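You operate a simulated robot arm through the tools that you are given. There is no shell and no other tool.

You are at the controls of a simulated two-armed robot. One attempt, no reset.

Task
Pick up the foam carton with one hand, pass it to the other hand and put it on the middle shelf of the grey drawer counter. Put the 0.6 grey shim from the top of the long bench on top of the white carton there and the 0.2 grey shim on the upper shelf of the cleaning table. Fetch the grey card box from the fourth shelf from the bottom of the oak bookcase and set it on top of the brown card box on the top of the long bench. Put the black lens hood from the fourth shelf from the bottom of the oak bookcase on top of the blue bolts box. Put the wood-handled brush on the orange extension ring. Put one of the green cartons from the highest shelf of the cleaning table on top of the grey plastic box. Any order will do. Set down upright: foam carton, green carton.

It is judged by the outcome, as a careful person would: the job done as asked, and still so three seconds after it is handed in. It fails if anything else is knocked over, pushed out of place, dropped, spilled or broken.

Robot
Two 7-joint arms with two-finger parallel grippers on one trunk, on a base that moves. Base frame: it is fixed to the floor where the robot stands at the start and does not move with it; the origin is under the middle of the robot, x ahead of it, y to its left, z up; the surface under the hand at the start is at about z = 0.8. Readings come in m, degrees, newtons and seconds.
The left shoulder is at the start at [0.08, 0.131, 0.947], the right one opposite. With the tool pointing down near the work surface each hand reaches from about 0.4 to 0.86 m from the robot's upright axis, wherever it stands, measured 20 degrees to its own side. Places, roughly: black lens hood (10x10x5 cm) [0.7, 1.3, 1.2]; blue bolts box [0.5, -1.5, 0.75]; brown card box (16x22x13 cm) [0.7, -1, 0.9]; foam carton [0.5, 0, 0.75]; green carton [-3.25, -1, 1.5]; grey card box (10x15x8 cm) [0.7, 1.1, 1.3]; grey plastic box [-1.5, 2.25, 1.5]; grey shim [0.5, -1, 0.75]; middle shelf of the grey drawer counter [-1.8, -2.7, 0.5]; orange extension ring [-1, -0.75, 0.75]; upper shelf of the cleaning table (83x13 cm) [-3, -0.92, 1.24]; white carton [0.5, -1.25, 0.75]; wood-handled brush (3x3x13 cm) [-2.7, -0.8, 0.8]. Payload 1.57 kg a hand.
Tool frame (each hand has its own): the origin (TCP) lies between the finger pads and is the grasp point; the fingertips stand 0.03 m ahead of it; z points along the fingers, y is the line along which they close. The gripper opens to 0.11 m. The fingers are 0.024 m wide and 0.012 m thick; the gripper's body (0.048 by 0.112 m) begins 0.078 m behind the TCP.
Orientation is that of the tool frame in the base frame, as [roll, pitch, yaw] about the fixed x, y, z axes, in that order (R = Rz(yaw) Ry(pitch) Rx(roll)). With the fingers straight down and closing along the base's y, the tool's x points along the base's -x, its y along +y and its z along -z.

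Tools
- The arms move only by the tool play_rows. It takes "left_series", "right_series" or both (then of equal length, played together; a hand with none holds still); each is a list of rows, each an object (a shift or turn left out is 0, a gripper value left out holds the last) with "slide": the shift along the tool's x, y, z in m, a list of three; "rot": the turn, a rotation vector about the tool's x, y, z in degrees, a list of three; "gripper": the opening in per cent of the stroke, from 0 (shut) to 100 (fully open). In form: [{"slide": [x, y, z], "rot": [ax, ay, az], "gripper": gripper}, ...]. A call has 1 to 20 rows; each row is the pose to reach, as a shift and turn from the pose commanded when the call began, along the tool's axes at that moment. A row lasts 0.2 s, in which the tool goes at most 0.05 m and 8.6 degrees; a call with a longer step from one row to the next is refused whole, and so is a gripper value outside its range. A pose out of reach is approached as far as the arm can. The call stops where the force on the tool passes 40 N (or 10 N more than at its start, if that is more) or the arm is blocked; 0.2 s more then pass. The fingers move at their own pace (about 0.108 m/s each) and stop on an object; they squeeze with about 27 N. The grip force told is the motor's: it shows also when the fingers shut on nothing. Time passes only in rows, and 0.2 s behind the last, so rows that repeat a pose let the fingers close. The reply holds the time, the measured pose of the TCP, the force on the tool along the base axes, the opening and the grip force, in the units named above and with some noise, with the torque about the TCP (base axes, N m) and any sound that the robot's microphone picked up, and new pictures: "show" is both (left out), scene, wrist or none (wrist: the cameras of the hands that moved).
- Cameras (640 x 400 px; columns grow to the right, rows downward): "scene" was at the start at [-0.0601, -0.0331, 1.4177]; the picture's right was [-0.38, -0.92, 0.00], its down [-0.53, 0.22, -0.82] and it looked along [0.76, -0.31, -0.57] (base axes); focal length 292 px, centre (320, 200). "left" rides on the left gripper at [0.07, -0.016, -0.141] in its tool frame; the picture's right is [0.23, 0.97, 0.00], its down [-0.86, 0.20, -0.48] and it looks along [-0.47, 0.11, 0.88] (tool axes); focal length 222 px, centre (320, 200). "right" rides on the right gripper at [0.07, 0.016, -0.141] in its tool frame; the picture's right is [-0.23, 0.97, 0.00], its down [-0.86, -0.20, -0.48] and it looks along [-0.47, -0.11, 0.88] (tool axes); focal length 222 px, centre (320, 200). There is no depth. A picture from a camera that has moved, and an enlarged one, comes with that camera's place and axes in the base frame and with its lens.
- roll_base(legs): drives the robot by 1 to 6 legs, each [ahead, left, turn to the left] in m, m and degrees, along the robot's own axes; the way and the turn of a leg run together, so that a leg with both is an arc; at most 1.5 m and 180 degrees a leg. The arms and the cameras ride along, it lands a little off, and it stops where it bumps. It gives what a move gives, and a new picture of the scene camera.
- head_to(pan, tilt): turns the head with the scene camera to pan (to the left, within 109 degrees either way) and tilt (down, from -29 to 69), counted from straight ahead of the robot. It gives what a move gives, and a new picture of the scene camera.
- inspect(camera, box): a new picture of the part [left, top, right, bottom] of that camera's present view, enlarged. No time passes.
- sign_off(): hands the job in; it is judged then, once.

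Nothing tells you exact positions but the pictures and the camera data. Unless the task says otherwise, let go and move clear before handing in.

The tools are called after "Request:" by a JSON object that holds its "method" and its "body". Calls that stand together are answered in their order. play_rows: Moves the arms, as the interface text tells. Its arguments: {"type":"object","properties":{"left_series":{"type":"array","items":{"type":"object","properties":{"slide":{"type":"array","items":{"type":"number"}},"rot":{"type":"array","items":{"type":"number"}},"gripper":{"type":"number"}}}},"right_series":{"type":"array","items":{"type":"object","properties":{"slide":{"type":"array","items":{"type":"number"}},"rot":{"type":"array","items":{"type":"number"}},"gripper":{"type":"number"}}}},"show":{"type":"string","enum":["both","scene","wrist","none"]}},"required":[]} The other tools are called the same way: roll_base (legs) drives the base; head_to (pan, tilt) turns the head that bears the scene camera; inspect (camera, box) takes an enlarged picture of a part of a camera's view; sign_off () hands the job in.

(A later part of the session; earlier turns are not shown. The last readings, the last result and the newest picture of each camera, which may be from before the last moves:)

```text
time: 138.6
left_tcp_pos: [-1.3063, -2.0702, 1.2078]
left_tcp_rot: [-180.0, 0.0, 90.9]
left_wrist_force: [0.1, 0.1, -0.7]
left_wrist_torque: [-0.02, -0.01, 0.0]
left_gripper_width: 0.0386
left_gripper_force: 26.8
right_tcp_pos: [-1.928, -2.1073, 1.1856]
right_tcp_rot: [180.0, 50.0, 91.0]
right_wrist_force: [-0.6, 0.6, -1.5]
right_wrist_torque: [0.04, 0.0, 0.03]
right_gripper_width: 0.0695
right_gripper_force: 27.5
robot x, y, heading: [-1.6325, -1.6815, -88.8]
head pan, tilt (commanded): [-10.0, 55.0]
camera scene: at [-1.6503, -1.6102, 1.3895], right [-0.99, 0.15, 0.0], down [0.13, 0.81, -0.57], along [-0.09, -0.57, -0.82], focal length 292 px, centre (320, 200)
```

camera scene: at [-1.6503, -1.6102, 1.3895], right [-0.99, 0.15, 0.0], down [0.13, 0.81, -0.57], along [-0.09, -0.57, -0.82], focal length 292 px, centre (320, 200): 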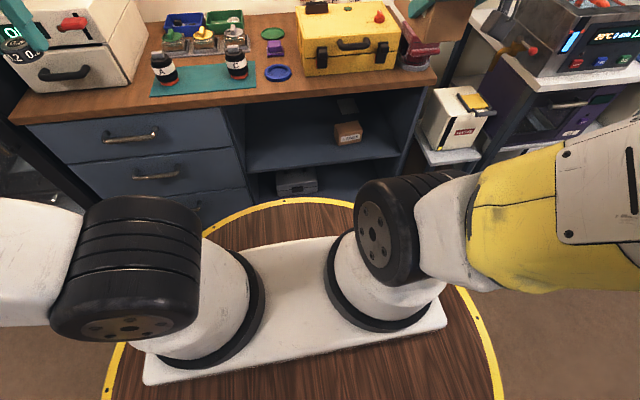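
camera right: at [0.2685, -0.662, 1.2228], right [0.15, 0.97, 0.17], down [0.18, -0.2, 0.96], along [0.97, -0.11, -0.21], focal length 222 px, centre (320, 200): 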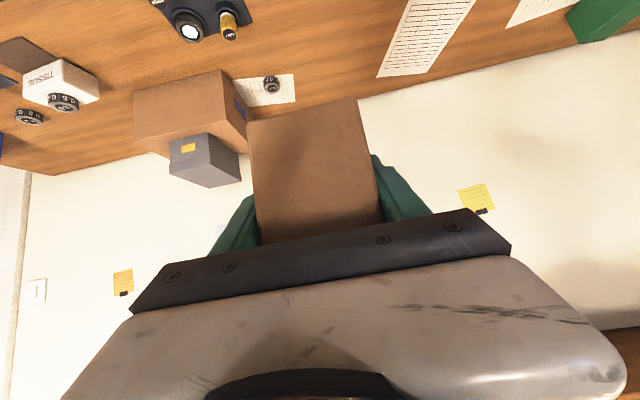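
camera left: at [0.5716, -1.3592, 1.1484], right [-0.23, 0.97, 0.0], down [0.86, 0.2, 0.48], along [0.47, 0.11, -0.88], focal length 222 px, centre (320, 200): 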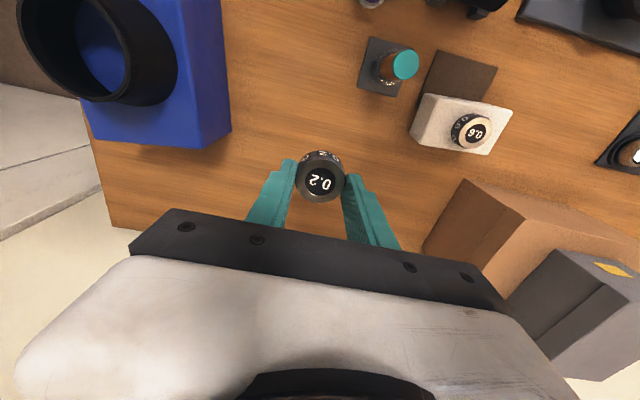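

The middle shelf spans x ≈ -1.50 to -2.05 with the CARDS box on it; there's free room left of CARDS. Before lowering the arm I check the space behind me.

Request:
{"method": "head_to", "body": {"pan": -109, "tilt": 45}}

Request:
{"method": "head_to", "body": {"pan": 109, "tilt": 45}}

```text
time: 140.3
left_tcp_pos: [-1.3062, -2.07, 1.2069]
left_tcp_rot: [180.0, 0.0, 90.9]
left_wrist_force: [0.0, 0.5, -0.7]
left_wrist_torque: [0.0, 0.02, 0.03]
left_gripper_width: 0.0387
left_gripper_force: 26.7
right_tcp_pos: [-1.9273, -2.1072, 1.1843]
right_tcp_rot: [179.9, 50.0, 90.9]
right_wrist_force: [0.4, 0.4, -1.5]
right_wrist_torque: [0.03, 0.02, -0.01]
right_gripper_width: 0.0696
right_gripper_force: 27.1
robot x, y, heading: [-1.6363, -1.681, -89.0]
head pan, tilt (commanded): [-108.9, 45.0]
camera scene: at [-1.7165, -1.5141, 1.4029], right [0.31, 0.95, 0.0], down [0.67, -0.22, -0.71], along [-0.67, 0.22, -0.71], focal length 292 px, centre (320, 200)
```

scene: 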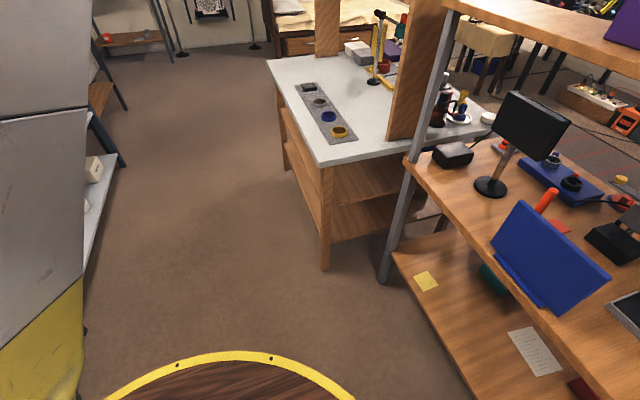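

```text
time: 143.5
left_tcp_pos: [-1.3065, -2.0696, 1.2074]
left_tcp_rot: [180.0, 0.0, 90.9]
left_wrist_force: [0.4, -0.4, -0.7]
left_wrist_torque: [0.0, -0.02, 0.03]
left_gripper_width: 0.0387
left_gripper_force: 27.1
right_tcp_pos: [-1.9282, -2.1072, 1.1851]
right_tcp_rot: [180.0, 50.1, 90.9]
right_wrist_force: [-0.4, 0.6, -1.8]
right_wrist_torque: [0.06, -0.04, 0.01]
right_gripper_width: 0.0698
right_gripper_force: 26.9
robot x, y, heading: [-1.6332, -1.6782, -88.6]
head pan, tilt (commanded): [108.9, 45.0]
camera scene: at [-1.5626, -1.5112, 1.4029], right [0.34, -0.94, 0.0], down [-0.66, -0.24, -0.71], along [0.66, 0.24, -0.71], focal length 292 px, centre (320, 200)
```

scene: 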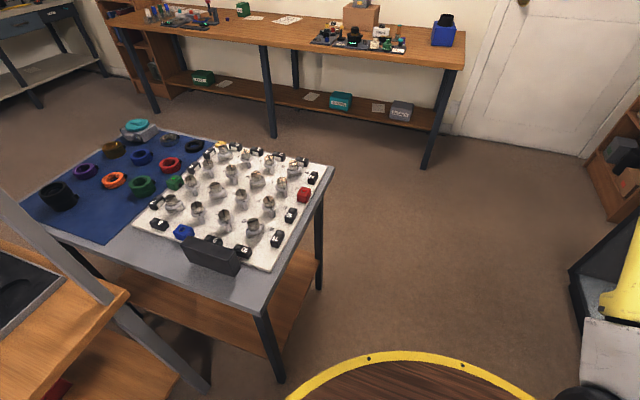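

Behind me it is clear for x < -1.4. I back off 16 cm so the right arm can come down in front of the counter.

Request:
{"method": "roll_base", "body": {"legs": [[-0.16, 0.03, -1.2]]}}

Request:
{"method": "head_to", "body": {"pan": 0, "tilt": 40}}

Request:
{"method": "inspect", "body": {"camera": "scene", "box": [250, 110, 490, 260]}}

```text
time: 144.9
left_tcp_pos: [-1.2859, -1.9152, 1.2075]
left_tcp_rot: [-179.9, 0.0, 89.8]
left_wrist_force: [0.4, -0.3, -0.9]
left_wrist_torque: [0.03, 0.0, -0.02]
left_gripper_width: 0.0383
left_gripper_force: 27.5
right_tcp_pos: [-1.9082, -1.9399, 1.1858]
right_tcp_rot: [-180.0, 50.0, 89.7]
right_wrist_force: [0.5, 0.1, -1.1]
right_wrist_torque: [0.08, -0.01, 0.02]
right_gripper_width: 0.0698
right_gripper_force: 26.6
robot x, y, heading: [-1.6079, -1.5197, -89.9]
head pan, tilt (commanded): [108.9, 45.0]
camera scene: at [-1.5304, -1.3522, 1.4029], right [0.32, -0.95, 0.0], down [-0.67, -0.23, -0.71], along [0.67, 0.23, -0.71], focal length 292 px, centre (320, 200)
```

scene: 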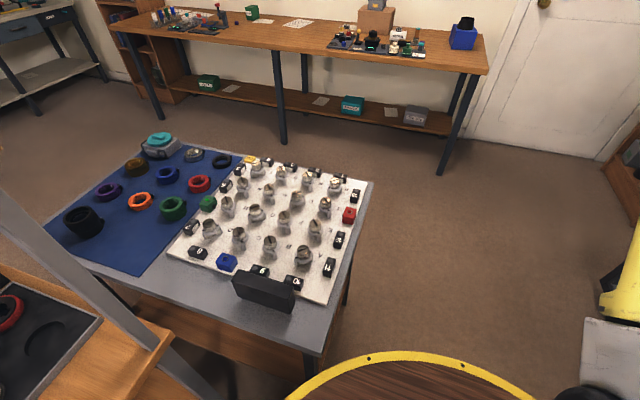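

```text
time: 146.8
left_tcp_pos: [-1.2864, -1.9175, 1.2072]
left_tcp_rot: [-180.0, 0.0, 89.7]
left_wrist_force: [0.0, 0.3, 0.2]
left_wrist_torque: [0.0, -0.02, 0.02]
left_gripper_width: 0.0383
left_gripper_force: 27.1
right_tcp_pos: [-1.9066, -1.9398, 1.1853]
right_tcp_rot: [-180.0, 50.0, 89.6]
right_wrist_force: [-0.9, 0.0, -1.0]
right_wrist_torque: [0.07, 0.01, -0.01]
right_gripper_width: 0.0698
right_gripper_force: 26.5
robot x, y, heading: [-1.6062, -1.5185, -90.0]
head pan, tilt (commanded): [0.0, 40.0]
camera scene: at [-1.6076, -1.4632, 1.4102], right [-1.0, 0.0, 0.0], down [0.0, 0.64, -0.77], along [0.0, -0.77, -0.64], focal length 292 px, centre (320, 200)
```

scene: 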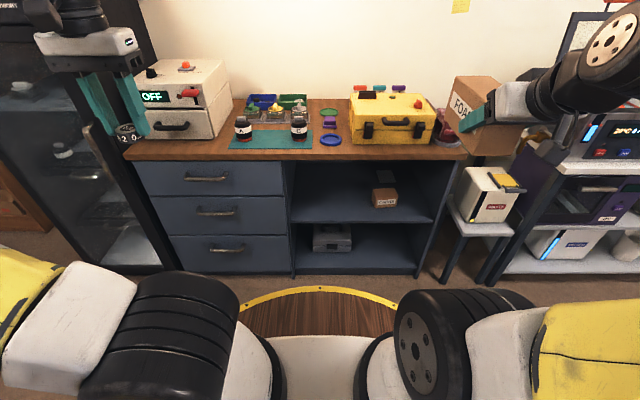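

```text
2.67 times, centred on (370, 185) of scene
camera zoom: at [-1.6076, -1.4632, 1.4102], right [-1.0, 0.0, 0.0], down [0.0, 0.64, -0.77], along [0.0, -0.77, -0.64], focal length 779 px, centre (187, 240)
```

zoom: 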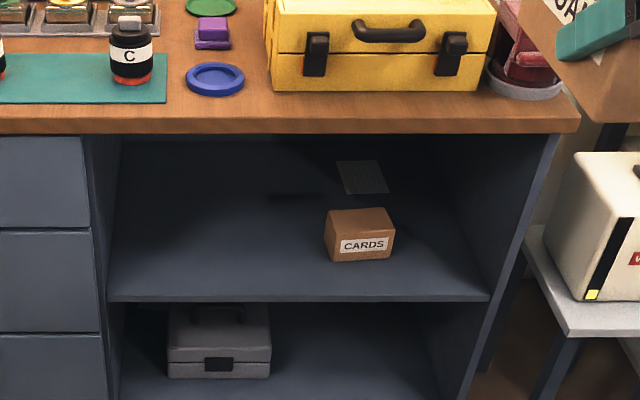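

Two views give the shelf at z ≈ 0.47 with its front at y ≈ -2.42, counter top ≈ 0.835. I bring the carton in front of the compartment, still above counter height and clear of its edge.

Request:
{"method": "play_rows", "body": {"right_series": [{"slide": [-0.0056, 0.0232, 0.0386]}, {"slide": [-0.0112, 0.0464, 0.0773]}, {"slide": [-0.0168, 0.0696, 0.1159]}, {"slide": [-0.0224, 0.0928, 0.1546]}, {"slide": [-0.0279, 0.1159, 0.1932]}, {"slide": [-0.0335, 0.1391, 0.2319]}, {"slide": [-0.0391, 0.1623, 0.2705]}, {"slide": [-0.0447, 0.1855, 0.3092]}, {"slide": [-0.0503, 0.2087, 0.3478]}, {"slide": [-0.0503, 0.2087, 0.3478]}], "show": "both"}}

```text
time: 149.0
left_tcp_pos: [-1.2853, -1.9163, 1.2072]
left_tcp_rot: [179.9, 0.0, 89.7]
left_wrist_force: [-0.3, 0.2, -1.0]
left_wrist_torque: [-0.01, 0.03, 0.02]
left_gripper_width: 0.0383
left_gripper_force: 27.2
right_tcp_pos: [-1.7014, -2.2405, 1.0003]
right_tcp_rot: [180.0, 49.9, 89.8]
right_wrist_force: [0.1, 0.4, -0.6]
right_wrist_torque: [0.07, 0.02, -0.01]
right_gripper_width: 0.0696
right_gripper_force: 27.2
robot x, y, heading: [-1.6065, -1.5164, -90.2]
head pan, tilt (commanded): [0.0, 40.0]
camera scene: at [-1.6075, -1.4633, 1.4102], right [-1.0, 0.0, 0.0], down [0.0, 0.64, -0.77], along [0.0, -0.77, -0.64], focal length 292 px, centre (320, 200)
camera right: at [-1.6855, -2.0881, 1.0374], right [0.97, -0.15, 0.17], down [-0.2, -0.18, 0.96], along [-0.11, -0.97, -0.21], focal length 222 px, centre (320, 200)
```

scene: 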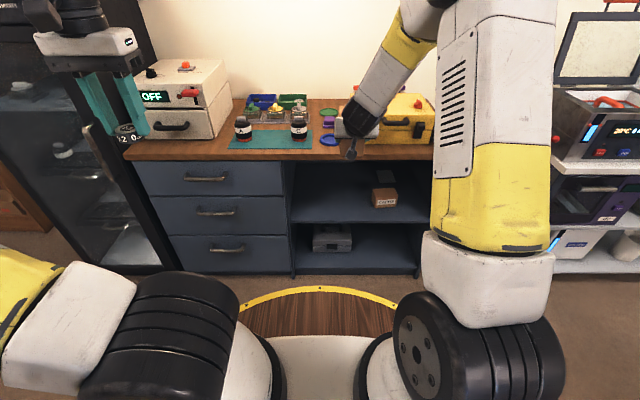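
right: 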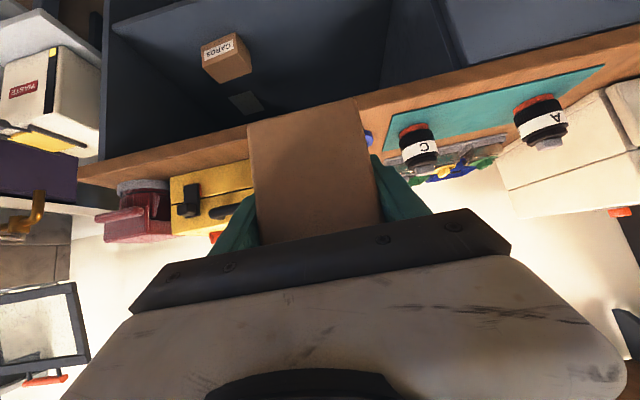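

Request:
{"method": "inspect", "body": {"camera": "right", "box": [60, 0, 540, 200]}}

```text
1.33 times, centred on (300, 100) of right
camera zoom: at [-1.6855, -2.0881, 1.0374], right [0.97, -0.15, 0.17], down [-0.2, -0.18, 0.96], along [-0.11, -0.97, -0.21], focal length 296 px, centre (347, 333)
```

zoom: 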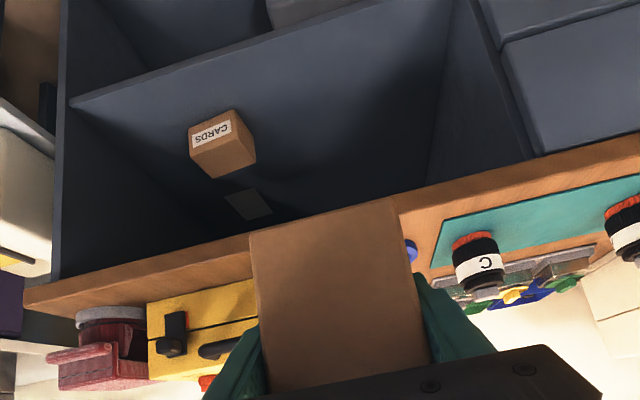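

Geometry agrees (counter edge y ≈ -2.396, shelf z ≈ 0.46). I lower the carton straight down in front of the compartment.

Request:
{"method": "play_rows", "body": {"right_series": [{"slide": [0.0337, 0, 0.0283]}, {"slide": [0.0674, 0, 0.0566]}, {"slide": [0.1011, 0, 0.0849]}, {"slide": [0.1348, 0, 0.1132]}, {"slide": [0.1685, 0, 0.1415]}, {"slide": [0.2022, 0, 0.1698]}, {"slide": [0.2359, 0, 0.1981]}, {"slide": [0.2696, 0, 0.2264]}, {"slide": [0.3033, 0, 0.2547]}, {"slide": [0.337, 0, 0.283]}, {"slide": [0.337, 0, 0.283]}], "show": "both"}}

```text
time: 151.4
left_tcp_pos: [-1.2863, -1.9164, 1.2074]
left_tcp_rot: [180.0, 0.0, 89.7]
left_wrist_force: [0.0, 0.6, -0.5]
left_wrist_torque: [-0.04, 0.01, 0.03]
left_gripper_width: 0.0384
left_gripper_force: 27.1
right_tcp_pos: [-1.7015, -2.239, 0.5597]
right_tcp_rot: [-179.9, 50.0, 89.7]
right_wrist_force: [-0.5, -1.0, -1.8]
right_wrist_torque: [0.03, 0.0, 0.01]
right_gripper_width: 0.0698
right_gripper_force: 27.2
robot x, y, heading: [-1.6087, -1.5211, -90.1]
head pan, tilt (commanded): [0.0, 40.0]
camera scene: at [-1.6076, -1.4633, 1.4102], right [-1.0, 0.0, 0.0], down [0.0, 0.64, -0.77], along [0.0, -0.77, -0.64], focal length 292 px, centre (320, 200)
camera right: at [-1.6852, -2.0867, 0.5973], right [0.97, -0.15, 0.17], down [-0.2, -0.18, 0.96], along [-0.11, -0.97, -0.21], focal length 222 px, centre (320, 200)
```

scene: 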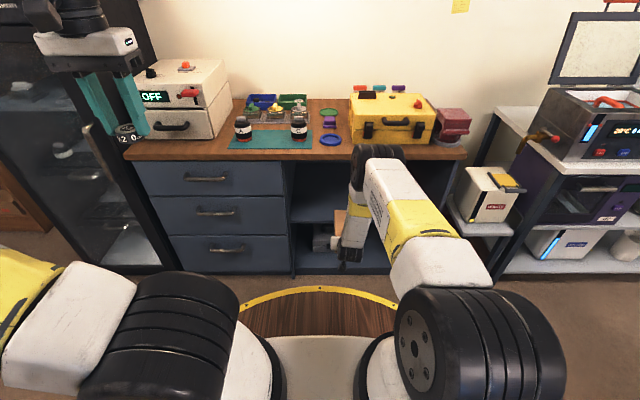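
right: 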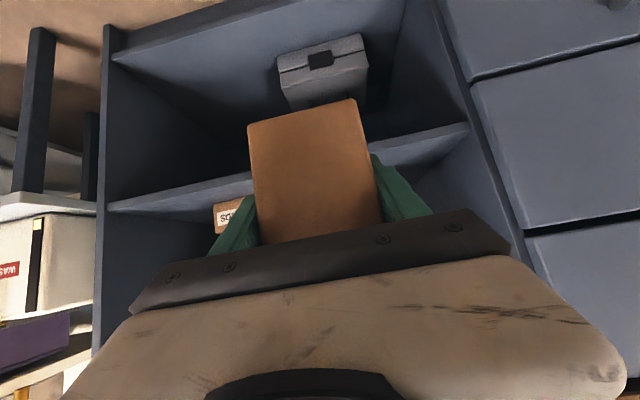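

The elbow is high and well clear; the carton hangs just outside the opening, bottom ~4.5 cm above the shelf level. I drive forward to carry it into the compartment.

Request:
{"method": "roll_base", "body": {"legs": [[0.25, 0, 0]]}}

Request:
{"method": "inspect", "body": {"camera": "right", "box": [60, 0, 540, 260]}}

```text
time: 153.2
left_tcp_pos: [-1.2868, -2.1632, 1.2072]
left_tcp_rot: [-180.0, 0.0, 89.7]
left_wrist_force: [-0.2, 0.1, -1.5]
left_wrist_torque: [-0.01, 0.01, 0.0]
left_gripper_width: 0.0386
left_gripper_force: 26.5
right_tcp_pos: [-1.701, -2.4876, 0.5605]
right_tcp_rot: [180.0, 49.9, 89.7]
right_wrist_force: [0.5, 0.3, -0.9]
right_wrist_torque: [0.04, -0.01, 0.0]
right_gripper_width: 0.0695
right_gripper_force: 26.6
robot x, y, heading: [-1.6052, -1.7664, -90.2]
head pan, tilt (commanded): [0.0, 40.0]
camera scene: at [-1.6081, -1.7111, 1.4102], right [-1.0, 0.0, 0.0], down [0.0, 0.64, -0.77], along [0.0, -0.77, -0.64], focal length 292 px, centre (320, 200)
```

scene: 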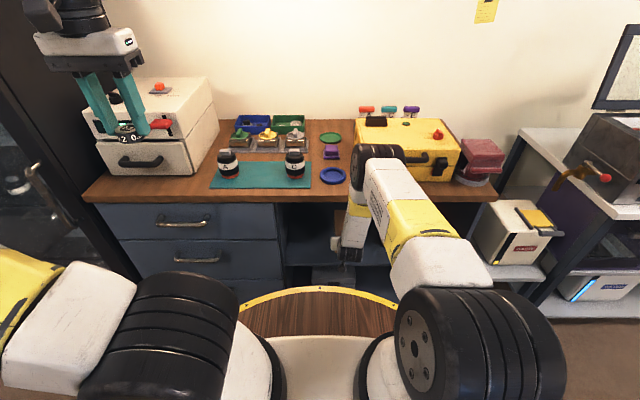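

```text
1.33 times, centred on (300, 130) of right
camera zoom: at [-1.6853, -2.3345, 0.5976], right [0.97, -0.15, 0.17], down [-0.2, -0.18, 0.96], along [-0.11, -0.97, -0.21], focal length 296 px, centre (347, 293)
```

zoom: 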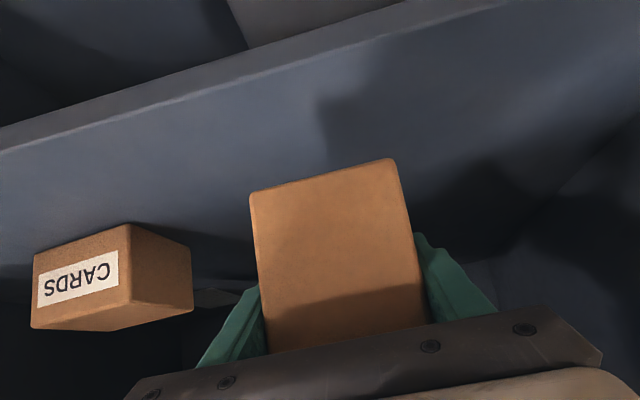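

The carton is over the shelf, 1 cm inside the edge. I push 3.5 cm further in and lower most of the way.

Request:
{"method": "play_rows", "body": {"right_series": [{"slide": [-0.0113, 0, 0.0134]}, {"slide": [-0.0225, 0, 0.0268]}, {"slide": [-0.011, 0, 0.0365]}, {"slide": [0.0005, 0, 0.0461]}, {"slide": [0.0005, 0, 0.0461]}], "show": "wrist"}}

```text
time: 154.4
left_tcp_pos: [-1.2847, -2.1622, 1.2054]
left_tcp_rot: [-179.9, -0.1, 89.8]
left_wrist_force: [0.2, -0.9, -0.6]
left_wrist_torque: [0.01, -0.01, 0.01]
left_gripper_width: 0.0385
left_gripper_force: 26.6
right_tcp_pos: [-1.7019, -2.5224, 0.5304]
right_tcp_rot: [179.9, 50.0, 89.9]
right_wrist_force: [-0.6, 0.2, -1.1]
right_wrist_torque: [0.04, 0.05, -0.01]
right_gripper_width: 0.0698
right_gripper_force: 27.1
robot x, y, heading: [-1.6069, -1.7653, -89.8]
head pan, tilt (commanded): [0.0, 40.0]
camera right: at [-1.686, -2.3695, 0.5677], right [0.97, -0.15, 0.17], down [-0.2, -0.18, 0.96], along [-0.11, -0.97, -0.21], focal length 222 px, centre (320, 200)
```

right: 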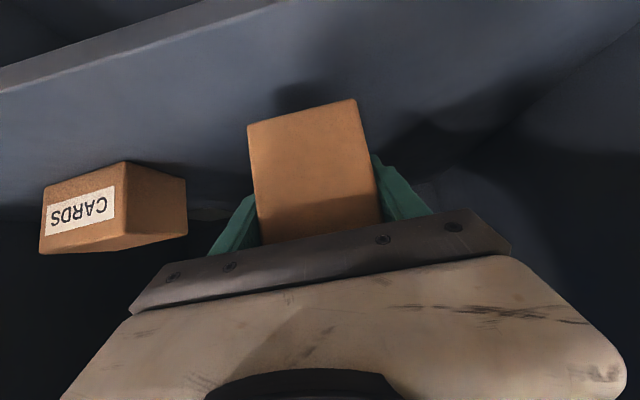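

Request:
{"method": "play_rows", "body": {"right_series": [{"slide": [0.0031, 0, 0.0026]}, {"slide": [0.0061, 0, 0.0051]}, {"slide": [0.0084, 0, 0.0071]}, {"slide": [0.0084, 0, 0.0071]}], "show": "none"}}

Request:
{"method": "play_rows", "body": {"right_series": [{"slide": [0.0015, 0, 0.0013]}, {"slide": [0.0031, 0, 0.0026]}, {"slide": [0.0031, 0, 0.0026]}], "show": "none"}}

```text
time: 155.4
left_tcp_pos: [-1.2858, -2.1634, 1.207]
left_tcp_rot: [180.0, 0.0, 89.7]
left_wrist_force: [1.4, 0.3, -0.8]
left_wrist_torque: [0.03, -0.02, -0.01]
left_gripper_width: 0.0383
left_gripper_force: 27.0
right_tcp_pos: [-1.7022, -2.5209, 0.5195]
right_tcp_rot: [180.0, 49.9, 89.7]
right_wrist_force: [0.9, 0.4, -0.7]
right_wrist_torque: [0.05, 0.0, 0.01]
right_gripper_width: 0.0696
right_gripper_force: 27.2
robot x, y, heading: [-1.6057, -1.766, -90.2]
head pan, tilt (commanded): [0.0, 40.0]
```

```text
time: 156.2
left_tcp_pos: [-1.2865, -2.1638, 1.2078]
left_tcp_rot: [-179.8, 0.0, 89.7]
left_wrist_force: [-0.5, 0.7, -0.9]
left_wrist_torque: [0.0, 0.03, 0.0]
left_gripper_width: 0.0384
left_gripper_force: 27.0
right_tcp_pos: [-1.7025, -2.523, 0.5154]
right_tcp_rot: [180.0, 49.9, 89.8]
right_wrist_force: [0.1, -0.4, -0.8]
right_wrist_torque: [0.08, 0.01, -0.01]
right_gripper_width: 0.0697
right_gripper_force: 27.0
robot x, y, heading: [-1.6072, -1.7661, -90.1]
head pan, tilt (commanded): [0.0, 40.0]
```

Request:
{"method": "play_rows", "body": {"right_series": [{"slide": [0.0023, 0, 0.0019]}, {"slide": [0.0046, 0, 0.0039]}, {"slide": [0.0046, 0, 0.0039]}], "show": "none"}}

```text
time: 157.0
left_tcp_pos: [-1.2862, -2.1632, 1.2076]
left_tcp_rot: [-179.9, 0.0, 89.7]
left_wrist_force: [0.1, -0.1, -0.6]
left_wrist_torque: [0.0, -0.01, 0.02]
left_gripper_width: 0.0385
left_gripper_force: 27.3
right_tcp_pos: [-1.7018, -2.5229, 0.5096]
right_tcp_rot: [179.9, 50.0, 89.7]
right_wrist_force: [0.1, 0.5, -1.5]
right_wrist_torque: [0.05, 0.0, 0.0]
right_gripper_width: 0.0697
right_gripper_force: 26.9
robot x, y, heading: [-1.6014, -1.7669, -90.4]
head pan, tilt (commanded): [0.0, 40.0]
```

Request:
{"method": "play_rows", "body": {"right_series": [{"slide": [0.0023, 0, 0.0019]}, {"slide": [0.0046, 0, 0.0039]}, {"slide": [0.0046, 0, 0.0039]}], "show": "wrist"}}

```text
time: 157.8
left_tcp_pos: [-1.2862, -2.1638, 1.2079]
left_tcp_rot: [-180.0, 0.1, 89.7]
left_wrist_force: [-1.0, 0.0, -1.7]
left_wrist_torque: [-0.02, -0.02, 0.01]
left_gripper_width: 0.0383
left_gripper_force: 27.2
right_tcp_pos: [-1.7012, -2.523, 0.5036]
right_tcp_rot: [-180.0, 50.0, 89.7]
right_wrist_force: [0.6, 1.0, 2.0]
right_wrist_torque: [-0.39, -0.15, 0.07]
right_gripper_width: 0.0697
right_gripper_force: 26.9
robot x, y, heading: [-1.6099, -1.7649, -90.4]
head pan, tilt (commanded): [0.0, 40.0]
camera right: at [-1.6856, -2.3698, 0.5408], right [0.97, -0.15, 0.17], down [-0.2, -0.18, 0.96], along [-0.11, -0.97, -0.21], focal length 222 px, centre (320, 200)
```

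right: 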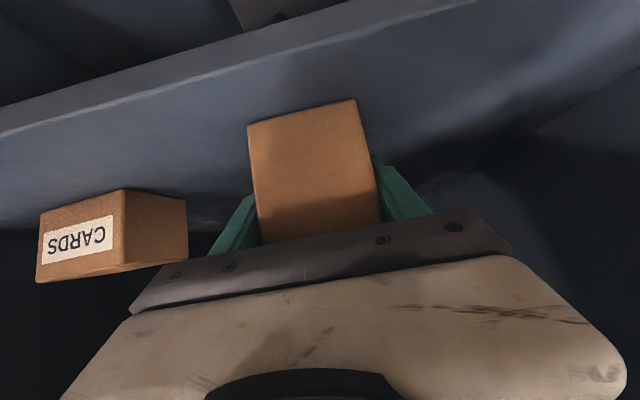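

First light contact. One more millimetre, then release.

Request:
{"method": "play_rows", "body": {"right_series": [{"slide": [0.0011, 0, 0.001]}, {"slide": [0.0011, 0, 0.001]}], "show": "none"}}

```text
time: 158.4
left_tcp_pos: [-1.2859, -2.1637, 1.2075]
left_tcp_rot: [180.0, 0.0, 89.7]
left_wrist_force: [-0.5, -0.2, 0.2]
left_wrist_torque: [0.0, 0.02, 0.01]
left_gripper_width: 0.0382
left_gripper_force: 27.1
right_tcp_pos: [-1.7003, -2.5233, 0.5036]
right_tcp_rot: [-179.9, 50.2, 89.6]
right_wrist_force: [0.4, 3.8, 17.3]
right_wrist_torque: [0.59, -0.27, -0.02]
right_gripper_width: 0.0698
right_gripper_force: 27.0
robot x, y, heading: [-1.6061, -1.768, -90.1]
head pan, tilt (commanded): [0.0, 40.0]
```

Request:
{"method": "play_rows", "body": {"right_series": [{"slide": [-0.0008, 0, -0.0006]}, {"slide": [-0.0008, 0, -0.0006], "gripper": 100}, {"slide": [-0.0008, 0, -0.0006], "gripper": 100}, {"slide": [-0.0008, 0, -0.0006], "gripper": 100}], "show": "wrist"}}

```text
time: 159.4
left_tcp_pos: [-1.2862, -2.1629, 1.2072]
left_tcp_rot: [179.9, 0.1, 89.7]
left_wrist_force: [-1.0, -0.3, -0.3]
left_wrist_torque: [-0.02, -0.03, 0.0]
left_gripper_width: 0.0387
left_gripper_force: 27.1
right_tcp_pos: [-1.7017, -2.5209, 0.5032]
right_tcp_rot: [180.0, 49.8, 89.6]
right_wrist_force: [-0.4, -0.4, -0.3]
right_wrist_torque: [0.0, -0.02, -0.01]
right_gripper_width: 0.1102
right_gripper_force: 0.0
robot x, y, heading: [-1.604, -1.7667, -90.1]
head pan, tilt (commanded): [0.0, 40.0]
camera right: at [-1.6855, -2.3694, 0.5402], right [0.97, -0.15, 0.17], down [-0.2, -0.18, 0.96], along [-0.11, -0.97, -0.21], focal length 222 px, centre (320, 200)
```

right: 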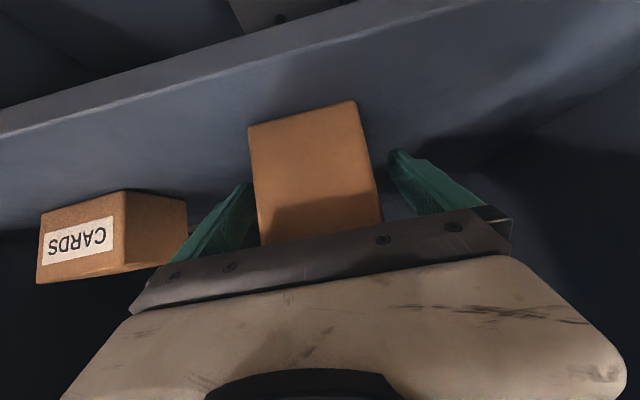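

Released and standing. I pull the hand straight back out, then back the base off.

Request:
{"method": "play_rows", "body": {"right_series": [{"slide": [0.0129, 0, -0.0153]}, {"slide": [0.0386, 0, -0.046]}, {"slide": [0.0643, 0, -0.0766]}, {"slide": [0.09, 0, -0.1072]}, {"slide": [0.1157, 0, -0.1379]}, {"slide": [0.1286, 0, -0.1532]}, {"slide": [0.1286, 0, -0.1532]}], "show": "wrist"}}

Request:
{"method": "roll_base", "body": {"legs": [[-0.25, 0, 0]]}}

Request:
{"method": "inspect", "body": {"camera": "scene", "box": [260, 120, 480, 280]}}

```text
time: 161.0
left_tcp_pos: [-1.2858, -2.1629, 1.2065]
left_tcp_rot: [-180.0, 0.0, 89.7]
left_wrist_force: [-0.2, -0.3, -0.3]
left_wrist_torque: [0.0, 0.02, 0.01]
left_gripper_width: 0.0384
left_gripper_force: 26.9
right_tcp_pos: [-1.7006, -2.3232, 0.5027]
right_tcp_rot: [-179.9, 50.0, 89.7]
right_wrist_force: [0.0, -0.7, -0.6]
right_wrist_torque: [0.0, 0.01, 0.02]
right_gripper_width: 0.1102
right_gripper_force: 0.1
robot x, y, heading: [-1.6069, -1.7644, -90.1]
head pan, tilt (commanded): [0.0, 40.0]
camera right: at [-1.6845, -2.1691, 0.5401], right [0.97, -0.15, 0.17], down [-0.2, -0.18, 0.96], along [-0.11, -0.97, -0.21], focal length 222 px, centre (320, 200)
```

right: 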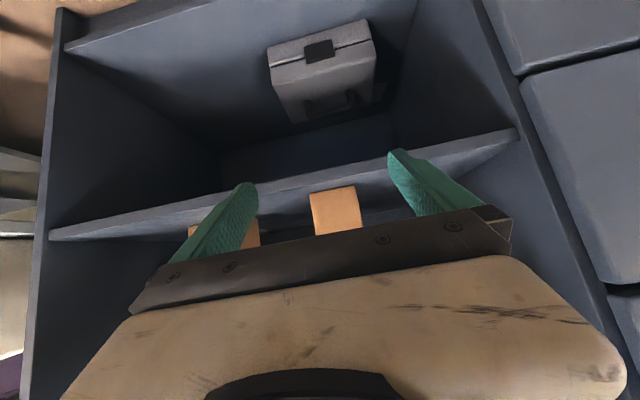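

```text
time: 162.8
left_tcp_pos: [-1.2866, -1.9148, 1.208]
left_tcp_rot: [-180.0, 0.0, 89.8]
left_wrist_force: [0.1, 0.5, -1.4]
left_wrist_torque: [0.02, -0.02, -0.01]
left_gripper_width: 0.0382
left_gripper_force: 26.6
right_tcp_pos: [-1.6998, -2.0733, 0.5042]
right_tcp_rot: [-179.9, 50.0, 89.9]
right_wrist_force: [0.4, 0.6, 0.6]
right_wrist_torque: [0.0, -0.02, 0.03]
right_gripper_width: 0.1099
right_gripper_force: 0.0
robot x, y, heading: [-1.6073, -1.5138, -90.0]
head pan, tilt (commanded): [0.0, 40.0]
camera scene: at [-1.6079, -1.462, 1.4102], right [-1.0, 0.0, 0.0], down [0.0, 0.64, -0.77], along [0.0, -0.77, -0.64], focal length 292 px, centre (320, 200)
```

scene: 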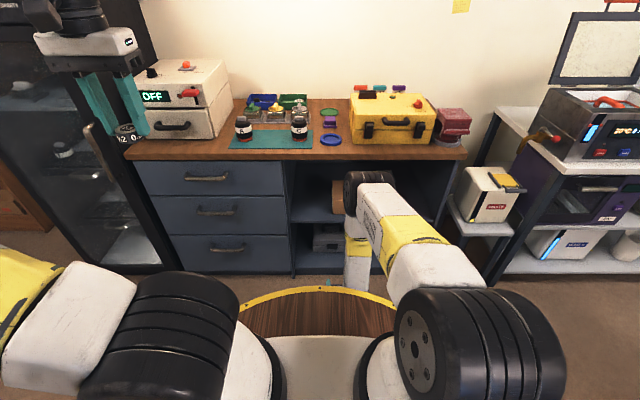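

```text
2.50 times, centred on (370, 200) of scene
camera zoom: at [-1.6079, -1.462, 1.4102], right [-1.0, 0.0, 0.0], down [0.0, 0.64, -0.77], along [0.0, -0.77, -0.64], focal length 730 px, centre (195, 200)
```

zoom: 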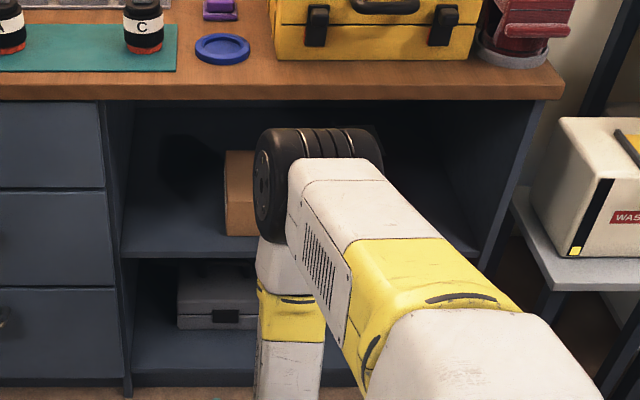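

The foam carton stands on the middle shelf. I move the empty right hand forward a little (clear of my own base) and raise it.

Request:
{"method": "play_rows", "body": {"right_series": [{"slide": [-0.0241, 0, 0.0287]}, {"slide": [-0.0482, 0, 0.0575]}, {"slide": [-0.0724, 0, 0.0862]}, {"slide": [-0.0965, 0, 0.1149]}, {"slide": [-0.1319, 0, 0.0852]}, {"slide": [-0.1672, 0, 0.0555]}, {"slide": [-0.2026, 0, 0.0259]}, {"slide": [-0.2379, 0, -0.0038]}, {"slide": [-0.2733, 0, -0.0335]}, {"slide": [-0.3086, 0, -0.0632]}, {"slide": [-0.344, 0, -0.0929]}, {"slide": [-0.3793, 0, -0.1225]}, {"slide": [-0.4147, 0, -0.1522]}, {"slide": [-0.45, 0, -0.1819]}, {"slide": [-0.4854, 0, -0.2116]}, {"slide": [-0.5207, 0, -0.2412]}, {"slide": [-0.5561, 0, -0.2709]}, {"slide": [-0.5561, 0, -0.2709]}], "show": "both"}}

Request:
{"method": "inspect", "body": {"camera": "scene", "box": [260, 120, 480, 280]}}

```text
time: 166.6
left_tcp_pos: [-1.2859, -1.914, 1.2076]
left_tcp_rot: [-180.0, 0.1, 89.8]
left_wrist_force: [-0.8, 0.8, -0.4]
left_wrist_torque: [-0.01, 0.0, -0.02]
left_gripper_width: 0.0382
left_gripper_force: 26.5
right_tcp_pos: [-1.6983, -2.2236, 1.1023]
right_tcp_rot: [179.9, 50.0, 89.8]
right_wrist_force: [0.4, 0.0, 0.5]
right_wrist_torque: [0.02, -0.02, -0.01]
right_gripper_width: 0.1098
right_gripper_force: 0.1
robot x, y, heading: [-1.6012, -1.5148, -90.1]
head pan, tilt (commanded): [0.0, 40.0]
camera scene: at [-1.6079, -1.462, 1.4102], right [-1.0, 0.0, 0.0], down [0.0, 0.64, -0.77], along [0.0, -0.77, -0.64], focal length 292 px, centre (320, 200)
camera right: at [-1.6832, -2.071, 1.1402], right [0.97, -0.15, 0.17], down [-0.2, -0.18, 0.96], along [-0.11, -0.97, -0.21], focal length 222 px, centre (320, 200)
```

scene: 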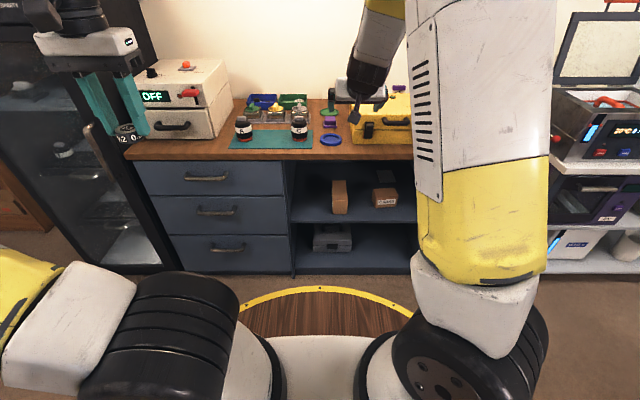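
right: 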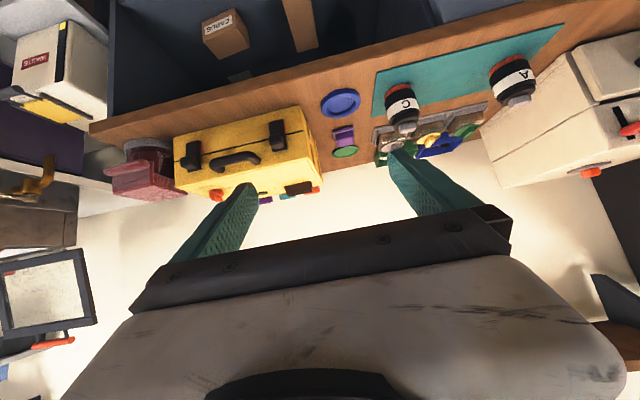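

```text
2.50 times, centred on (370, 200) of scene
camera zoom: at [-1.6079, -1.462, 1.4102], right [-1.0, 0.0, 0.0], down [0.0, 0.64, -0.77], along [0.0, -0.77, -0.64], focal length 730 px, centre (195, 200)
```

zoom: 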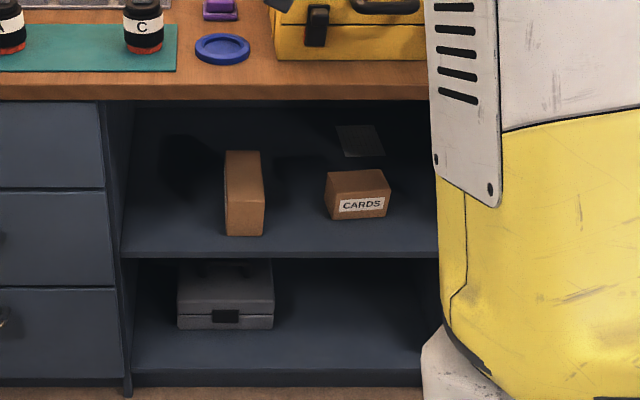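

Foam carton stands upright on the middle shelf. Next I retract the right hand and look along the corridor toward the cleaning table.

Request:
{"method": "play_rows", "body": {"right_series": [{"slide": [0.0186, -0.026, -0.0315]}, {"slide": [0.0373, -0.052, -0.0631]}, {"slide": [0.0559, -0.078, -0.0946]}, {"slide": [0.0745, -0.104, -0.1262]}, {"slide": [0.0931, -0.13, -0.1577]}, {"slide": [0.1118, -0.156, -0.1892]}, {"slide": [0.1304, -0.182, -0.2208]}, {"slide": [0.149, -0.208, -0.2523]}, {"slide": [0.149, -0.208, -0.2523]}], "show": "none"}}

Request:
{"method": "roll_base", "body": {"legs": [[0.15, 0, -90]]}}

Request:
{"method": "head_to", "body": {"pan": 0, "tilt": 25}}

```text
time: 168.6
left_tcp_pos: [-1.2863, -1.9135, 1.2061]
left_tcp_rot: [179.9, 0.0, 89.8]
left_wrist_force: [-0.3, -1.0, -1.0]
left_wrist_torque: [-0.03, -0.03, 0.02]
left_gripper_width: 0.0385
left_gripper_force: 27.3
right_tcp_pos: [-1.9067, -1.9335, 1.1509]
right_tcp_rot: [-180.0, 49.9, 89.8]
right_wrist_force: [0.0, -0.9, -0.5]
right_wrist_torque: [-0.02, -0.03, 0.01]
right_gripper_width: 0.11
right_gripper_force: 0.0
right hand out of reach, approached as far as the arm can: row 4, 5
robot x, y, heading: [-1.606, -1.5237, -90.0]
head pan, tilt (commanded): [0.0, 40.0]
```

```text
time: 172.8
left_tcp_pos: [-2.1004, -1.9335, 1.2057]
left_tcp_rot: [-179.9, -0.1, -0.5]
left_wrist_force: [-0.5, 0.3, -0.1]
left_wrist_torque: [0.0, 0.01, 0.02]
left_gripper_width: 0.0386
left_gripper_force: 26.8
right_tcp_pos: [-2.117, -1.3114, 1.151]
right_tcp_rot: [-180.0, 49.9, -0.5]
right_wrist_force: [0.2, 0.9, 0.0]
right_wrist_torque: [0.02, 0.01, -0.01]
right_gripper_width: 0.1101
right_gripper_force: 0.1
robot x, y, heading: [-1.7042, -1.6123, 179.9]
head pan, tilt (commanded): [0.0, 40.0]
camera scene: at [-1.649, -1.6124, 1.4102], right [0.0, 1.0, 0.0], down [0.64, 0.0, -0.77], along [-0.77, 0.0, -0.64], focal length 292 px, centre (320, 200)
```

scene: 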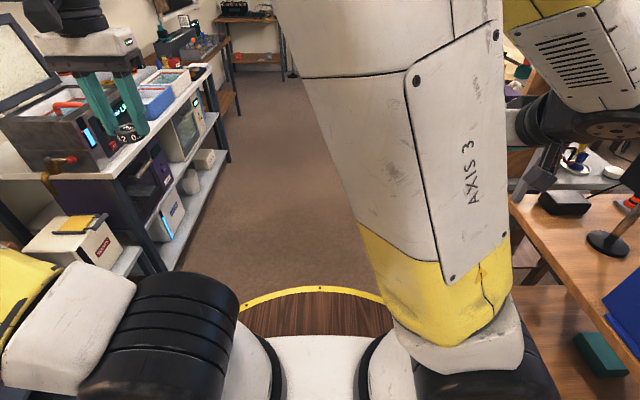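

```text
time: 173.6
left_tcp_pos: [-2.099, -1.9325, 1.2075]
left_tcp_rot: [-180.0, -0.1, -0.5]
left_wrist_force: [-0.1, 0.2, -0.9]
left_wrist_torque: [0.02, 0.0, 0.0]
left_gripper_width: 0.038
left_gripper_force: 26.7
right_tcp_pos: [-2.1167, -1.312, 1.1511]
right_tcp_rot: [179.9, 50.0, -0.4]
right_wrist_force: [-0.7, -0.1, 0.2]
right_wrist_torque: [0.0, 0.0, -0.01]
right_gripper_width: 0.1104
right_gripper_force: 0.0
robot x, y, heading: [-1.699, -1.6103, 179.9]
head pan, tilt (commanded): [0.0, 25.0]
camera scene: at [-1.6561, -1.6123, 1.4334], right [0.0, 1.0, 0.0], down [0.42, 0.0, -0.91], along [-0.91, 0.0, -0.42], focal length 292 px, centre (320, 200)
```

scene: 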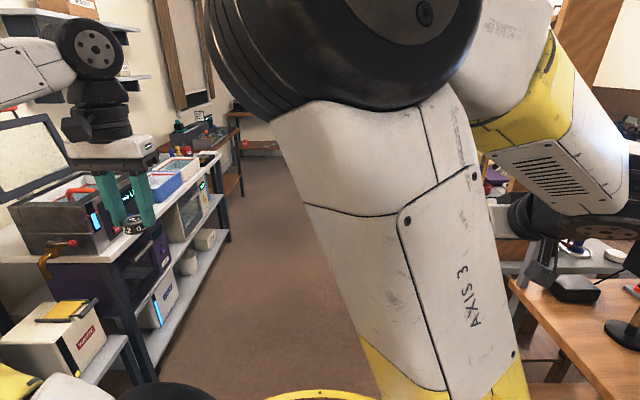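

The corridor to the cleaning table is clear. I drive along it and turn to face the table from its south side.

Request:
{"method": "roll_base", "body": {"legs": [[1.2, 0.18, 0], [0, 0, -90]]}}

Request:
{"method": "head_to", "body": {"pan": 0, "tilt": 15}}

```text
time: 183.6
left_tcp_pos: [-3.214, -1.3974, 1.2072]
left_tcp_rot: [-180.0, 0.0, -90.7]
left_wrist_force: [-0.5, -0.4, -0.4]
left_wrist_torque: [0.01, 0.0, 0.01]
left_gripper_width: 0.0385
left_gripper_force: 27.5
right_tcp_pos: [-2.5917, -1.3822, 1.15]
right_tcp_rot: [-180.0, 50.0, -90.5]
right_wrist_force: [-0.2, 1.0, -0.2]
right_wrist_torque: [0.0, 0.0, -0.01]
right_gripper_width: 0.1097
right_gripper_force: 0.1
robot x, y, heading: [-2.8949, -1.7976, 89.3]
head pan, tilt (commanded): [0.0, 25.0]
camera scene: at [-2.8975, -1.8424, 1.4335], right [1.0, -0.01, 0.0], down [0.0, -0.42, -0.91], along [0.01, 0.91, -0.42], focal length 292 px, centre (320, 200)
```

scene: 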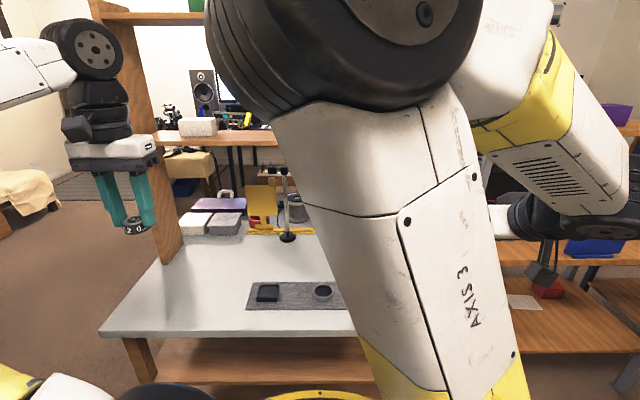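

```text
time: 184.3
left_tcp_pos: [-3.2133, -1.3969, 1.2057]
left_tcp_rot: [-180.0, 0.0, -90.7]
left_wrist_force: [0.1, -0.7, -0.5]
left_wrist_torque: [0.0, 0.03, -0.02]
left_gripper_width: 0.0384
left_gripper_force: 26.9
right_tcp_pos: [-2.5926, -1.3817, 1.1502]
right_tcp_rot: [179.9, 50.0, -90.7]
right_wrist_force: [0.6, -0.7, 0.4]
right_wrist_torque: [0.04, 0.01, -0.01]
right_gripper_width: 0.1097
right_gripper_force: 0.1
robot x, y, heading: [-2.8924, -1.7942, 89.5]
head pan, tilt (commanded): [0.0, 15.0]
camera scene: at [-2.8975, -1.8411, 1.4497], right [1.0, -0.01, 0.0], down [0.0, -0.26, -0.97], along [0.01, 0.97, -0.26], focal length 292 px, centre (320, 200)
```

scene: 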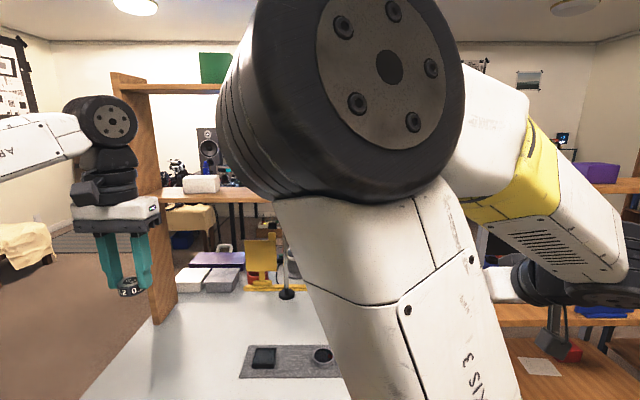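

My right elbow blocks the view. I move the right hand outward and turn it fingers-down to swing the elbow away.

Request:
{"method": "play_rows", "body": {"right_series": [{"slide": [0, -0.03, 0], "rot": [0, 8, 0]}, {"slide": [0, -0.06, 0], "rot": [0, 16, 0]}, {"slide": [0, -0.09, 0], "rot": [0, 24, 0]}, {"slide": [0, -0.12, 0], "rot": [0, 32, 0]}, {"slide": [0, -0.15, 0], "rot": [0, 40, 0]}, {"slide": [0, -0.18, 0], "rot": [0, 48, 0]}, {"slide": [0, -0.2, 0], "rot": [0, 50, 0]}, {"slide": [0, -0.2, 0], "rot": [0, 50, 0]}], "show": "scene"}}

```text
time: 186.1
left_tcp_pos: [-3.2129, -1.3966, 1.2073]
left_tcp_rot: [180.0, -0.1, -90.7]
left_wrist_force: [0.3, 0.4, -0.8]
left_wrist_torque: [0.0, 0.05, 0.01]
left_gripper_width: 0.0385
left_gripper_force: 27.0
right_tcp_pos: [-2.3911, -1.3842, 1.1506]
right_tcp_rot: [179.9, -0.1, -90.7]
right_wrist_force: [-0.4, -0.2, 0.6]
right_wrist_torque: [0.01, 0.04, -0.01]
right_gripper_width: 0.11
right_gripper_force: 0.0
robot x, y, heading: [-2.8947, -1.7962, 89.5]
head pan, tilt (commanded): [0.0, 15.0]
camera scene: at [-2.8974, -1.841, 1.4497], right [1.0, -0.01, 0.0], down [0.0, -0.26, -0.97], along [0.01, 0.97, -0.26], focal length 292 px, centre (320, 200)
```

scene: 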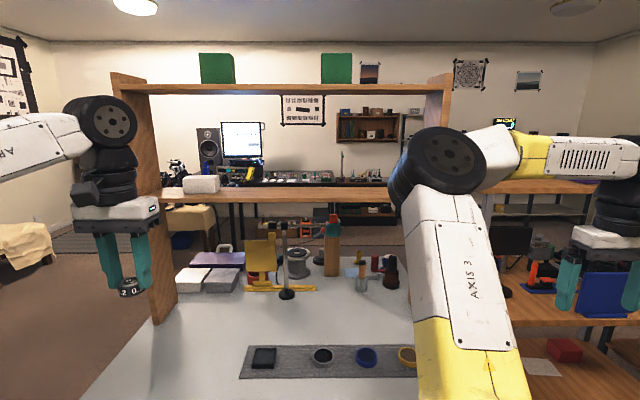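

Clear view now: the highest shelf holds two green cartons, the upper shelf (z ≈ 1.25) has a white box at its left. Zooming in.

Request:
{"method": "inspect", "body": {"camera": "scene", "box": [100, 40, 460, 265]}}

Request:
{"method": "inspect", "body": {"camera": "scene", "box": [160, 200, 420, 362]}}

```text
1.78 times, centred on (280, 152) of scene
camera zoom: at [-2.8974, -1.841, 1.4497], right [1.0, -0.01, 0.0], down [0.0, -0.26, -0.97], along [0.01, 0.97, -0.26], focal length 519 px, centre (391, 284)
```

zoom: 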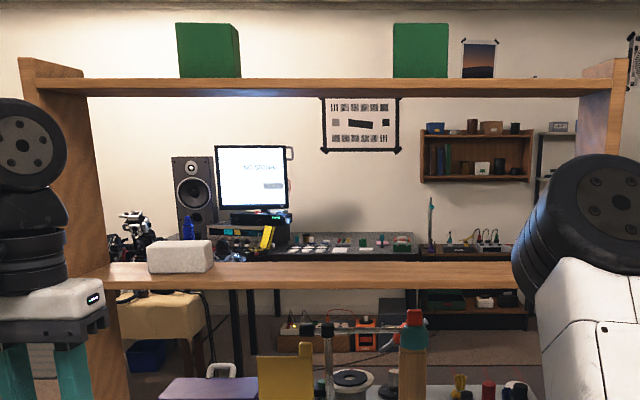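

```text
2.46 times, centred on (290, 281) of scene
camera zoom: at [-2.8974, -1.841, 1.4497], right [1.0, -0.01, 0.0], down [0.0, -0.26, -0.97], along [0.01, 0.97, -0.26], focal length 719 px, centre (394, 1)
```

zoom: 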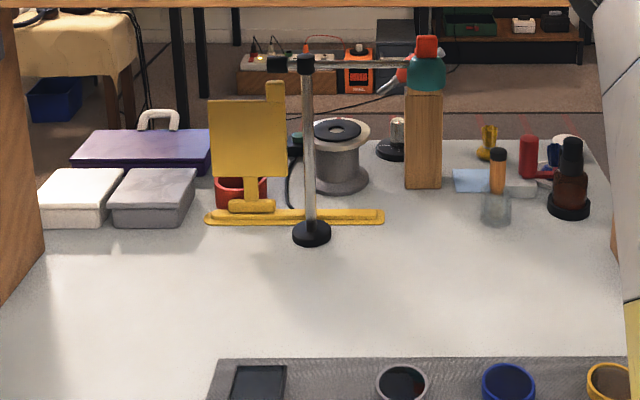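

The brush stands upright at about [-2.72, -0.80] behind the shelf unit; the shelf gap (≈1.24 to 1.5) is too low for a fingers-down hand. So I'll set the 0.2 shim on the clear table area first and regrasp it with a tilted hand.

Request:
{"method": "play_rows", "body": {"left_series": [{"slide": [-0.0346, -0.0012, 0.025]}, {"slide": [-0.0693, -0.0024, 0.05]}, {"slide": [-0.1039, -0.0036, 0.075]}, {"slide": [-0.1386, -0.0048, 0.1]}, {"slide": [-0.1732, -0.006, 0.125]}, {"slide": [-0.2078, -0.0072, 0.15]}, {"slide": [-0.2425, -0.0084, 0.175]}, {"slide": [-0.2771, -0.0096, 0.2]}, {"slide": [-0.2771, -0.0096, 0.2]}], "show": "both"}}

```text
time: 188.1
left_tcp_pos: [-3.2002, -1.1283, 1.0142]
left_tcp_rot: [-180.0, 0.0, -90.4]
left_wrist_force: [0.2, -0.9, -1.2]
left_wrist_torque: [0.03, -0.01, 0.0]
left_gripper_width: 0.0384
left_gripper_force: 27.0
left hand out of reach, approached as far as the arm can: row 8, 9
right_tcp_pos: [-2.393, -1.3848, 1.151]
right_tcp_rot: [-179.9, 0.0, -90.6]
right_wrist_force: [0.0, -0.4, -0.1]
right_wrist_torque: [0.01, -0.01, 0.01]
right_gripper_width: 0.1101
right_gripper_force: 0.1
robot x, y, heading: [-2.8914, -1.7934, 89.5]
head pan, tilt (commanded): [0.0, 15.0]
camera scene: at [-2.8974, -1.8411, 1.4497], right [1.0, -0.01, 0.0], down [0.0, -0.26, -0.97], along [0.01, 0.97, -0.26], focal length 292 px, centre (320, 200)
camera left: at [-3.185, -1.1972, 1.1548], right [-0.98, -0.22, 0.0], down [-0.19, 0.86, 0.48], along [-0.1, 0.47, -0.88], focal length 222 px, centre (320, 200)
```

scene: 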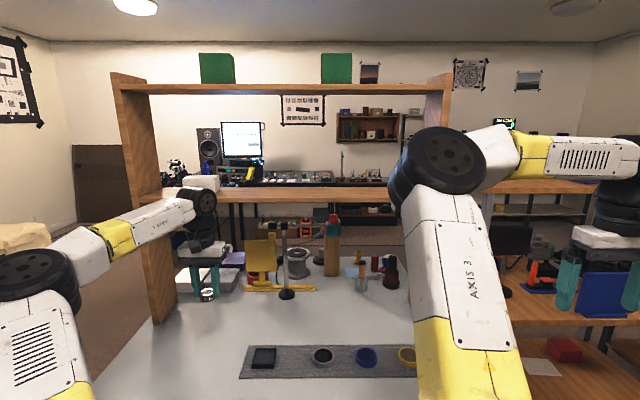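
left: 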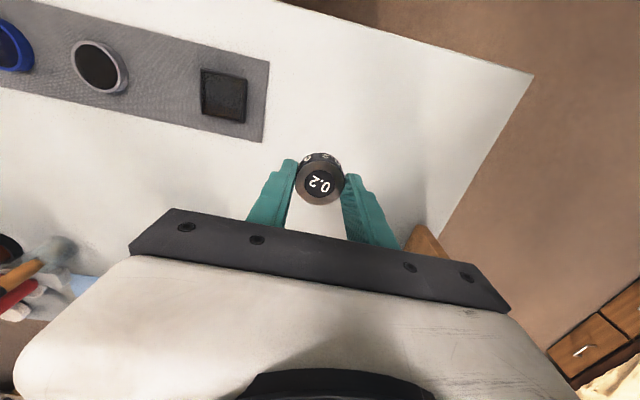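

Request:
{"method": "play_rows", "body": {"left_series": [{"slide": [0, 0, 0.045]}, {"slide": [0, 0, 0.09]}, {"slide": [0, 0, 0.135]}, {"slide": [0, 0, 0.165]}, {"slide": [0, 0, 0.165]}], "show": "wrist"}}

```text
time: 189.3
left_tcp_pos: [-3.2011, -1.1273, 0.8489]
left_tcp_rot: [-180.0, 0.0, -90.6]
left_wrist_force: [-0.2, -0.4, -0.9]
left_wrist_torque: [-0.02, 0.02, -0.01]
left_gripper_width: 0.0382
left_gripper_force: 27.3
right_tcp_pos: [-2.3926, -1.3843, 1.1509]
right_tcp_rot: [-179.9, 0.0, -90.6]
right_wrist_force: [0.2, -0.4, 0.5]
right_wrist_torque: [-0.03, -0.01, 0.01]
right_gripper_width: 0.1102
right_gripper_force: 0.1
robot x, y, heading: [-2.8949, -1.7943, 89.2]
head pan, tilt (commanded): [0.0, 15.0]
camera left: at [-3.1848, -1.1968, 0.9892], right [-0.98, -0.22, 0.0], down [-0.19, 0.86, 0.48], along [-0.1, 0.47, -0.88], focal length 222 px, centre (320, 200)
```

left: 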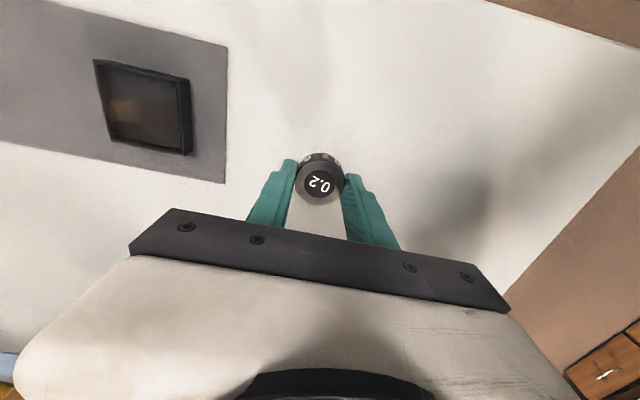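

Request:
{"method": "play_rows", "body": {"left_series": [{"slide": [0, 0, 0.004]}, {"slide": [0, 0, 0.008]}, {"slide": [0, 0, 0.01]}, {"slide": [0, 0, 0.01]}], "show": "none"}}

```text
time: 190.3
left_tcp_pos: [-3.201, -1.1274, 0.838]
left_tcp_rot: [179.9, 0.0, -90.7]
left_wrist_force: [-0.6, -0.1, -1.3]
left_wrist_torque: [0.0, 0.0, -0.02]
left_gripper_width: 0.0384
left_gripper_force: 26.9
right_tcp_pos: [-2.3917, -1.3834, 1.1505]
right_tcp_rot: [-180.0, 0.0, -90.6]
right_wrist_force: [-0.5, 0.5, 0.2]
right_wrist_torque: [0.05, 0.01, -0.01]
right_gripper_width: 0.1101
right_gripper_force: 0.1
robot x, y, heading: [-2.8946, -1.7941, 89.5]
head pan, tilt (commanded): [0.0, 15.0]
```

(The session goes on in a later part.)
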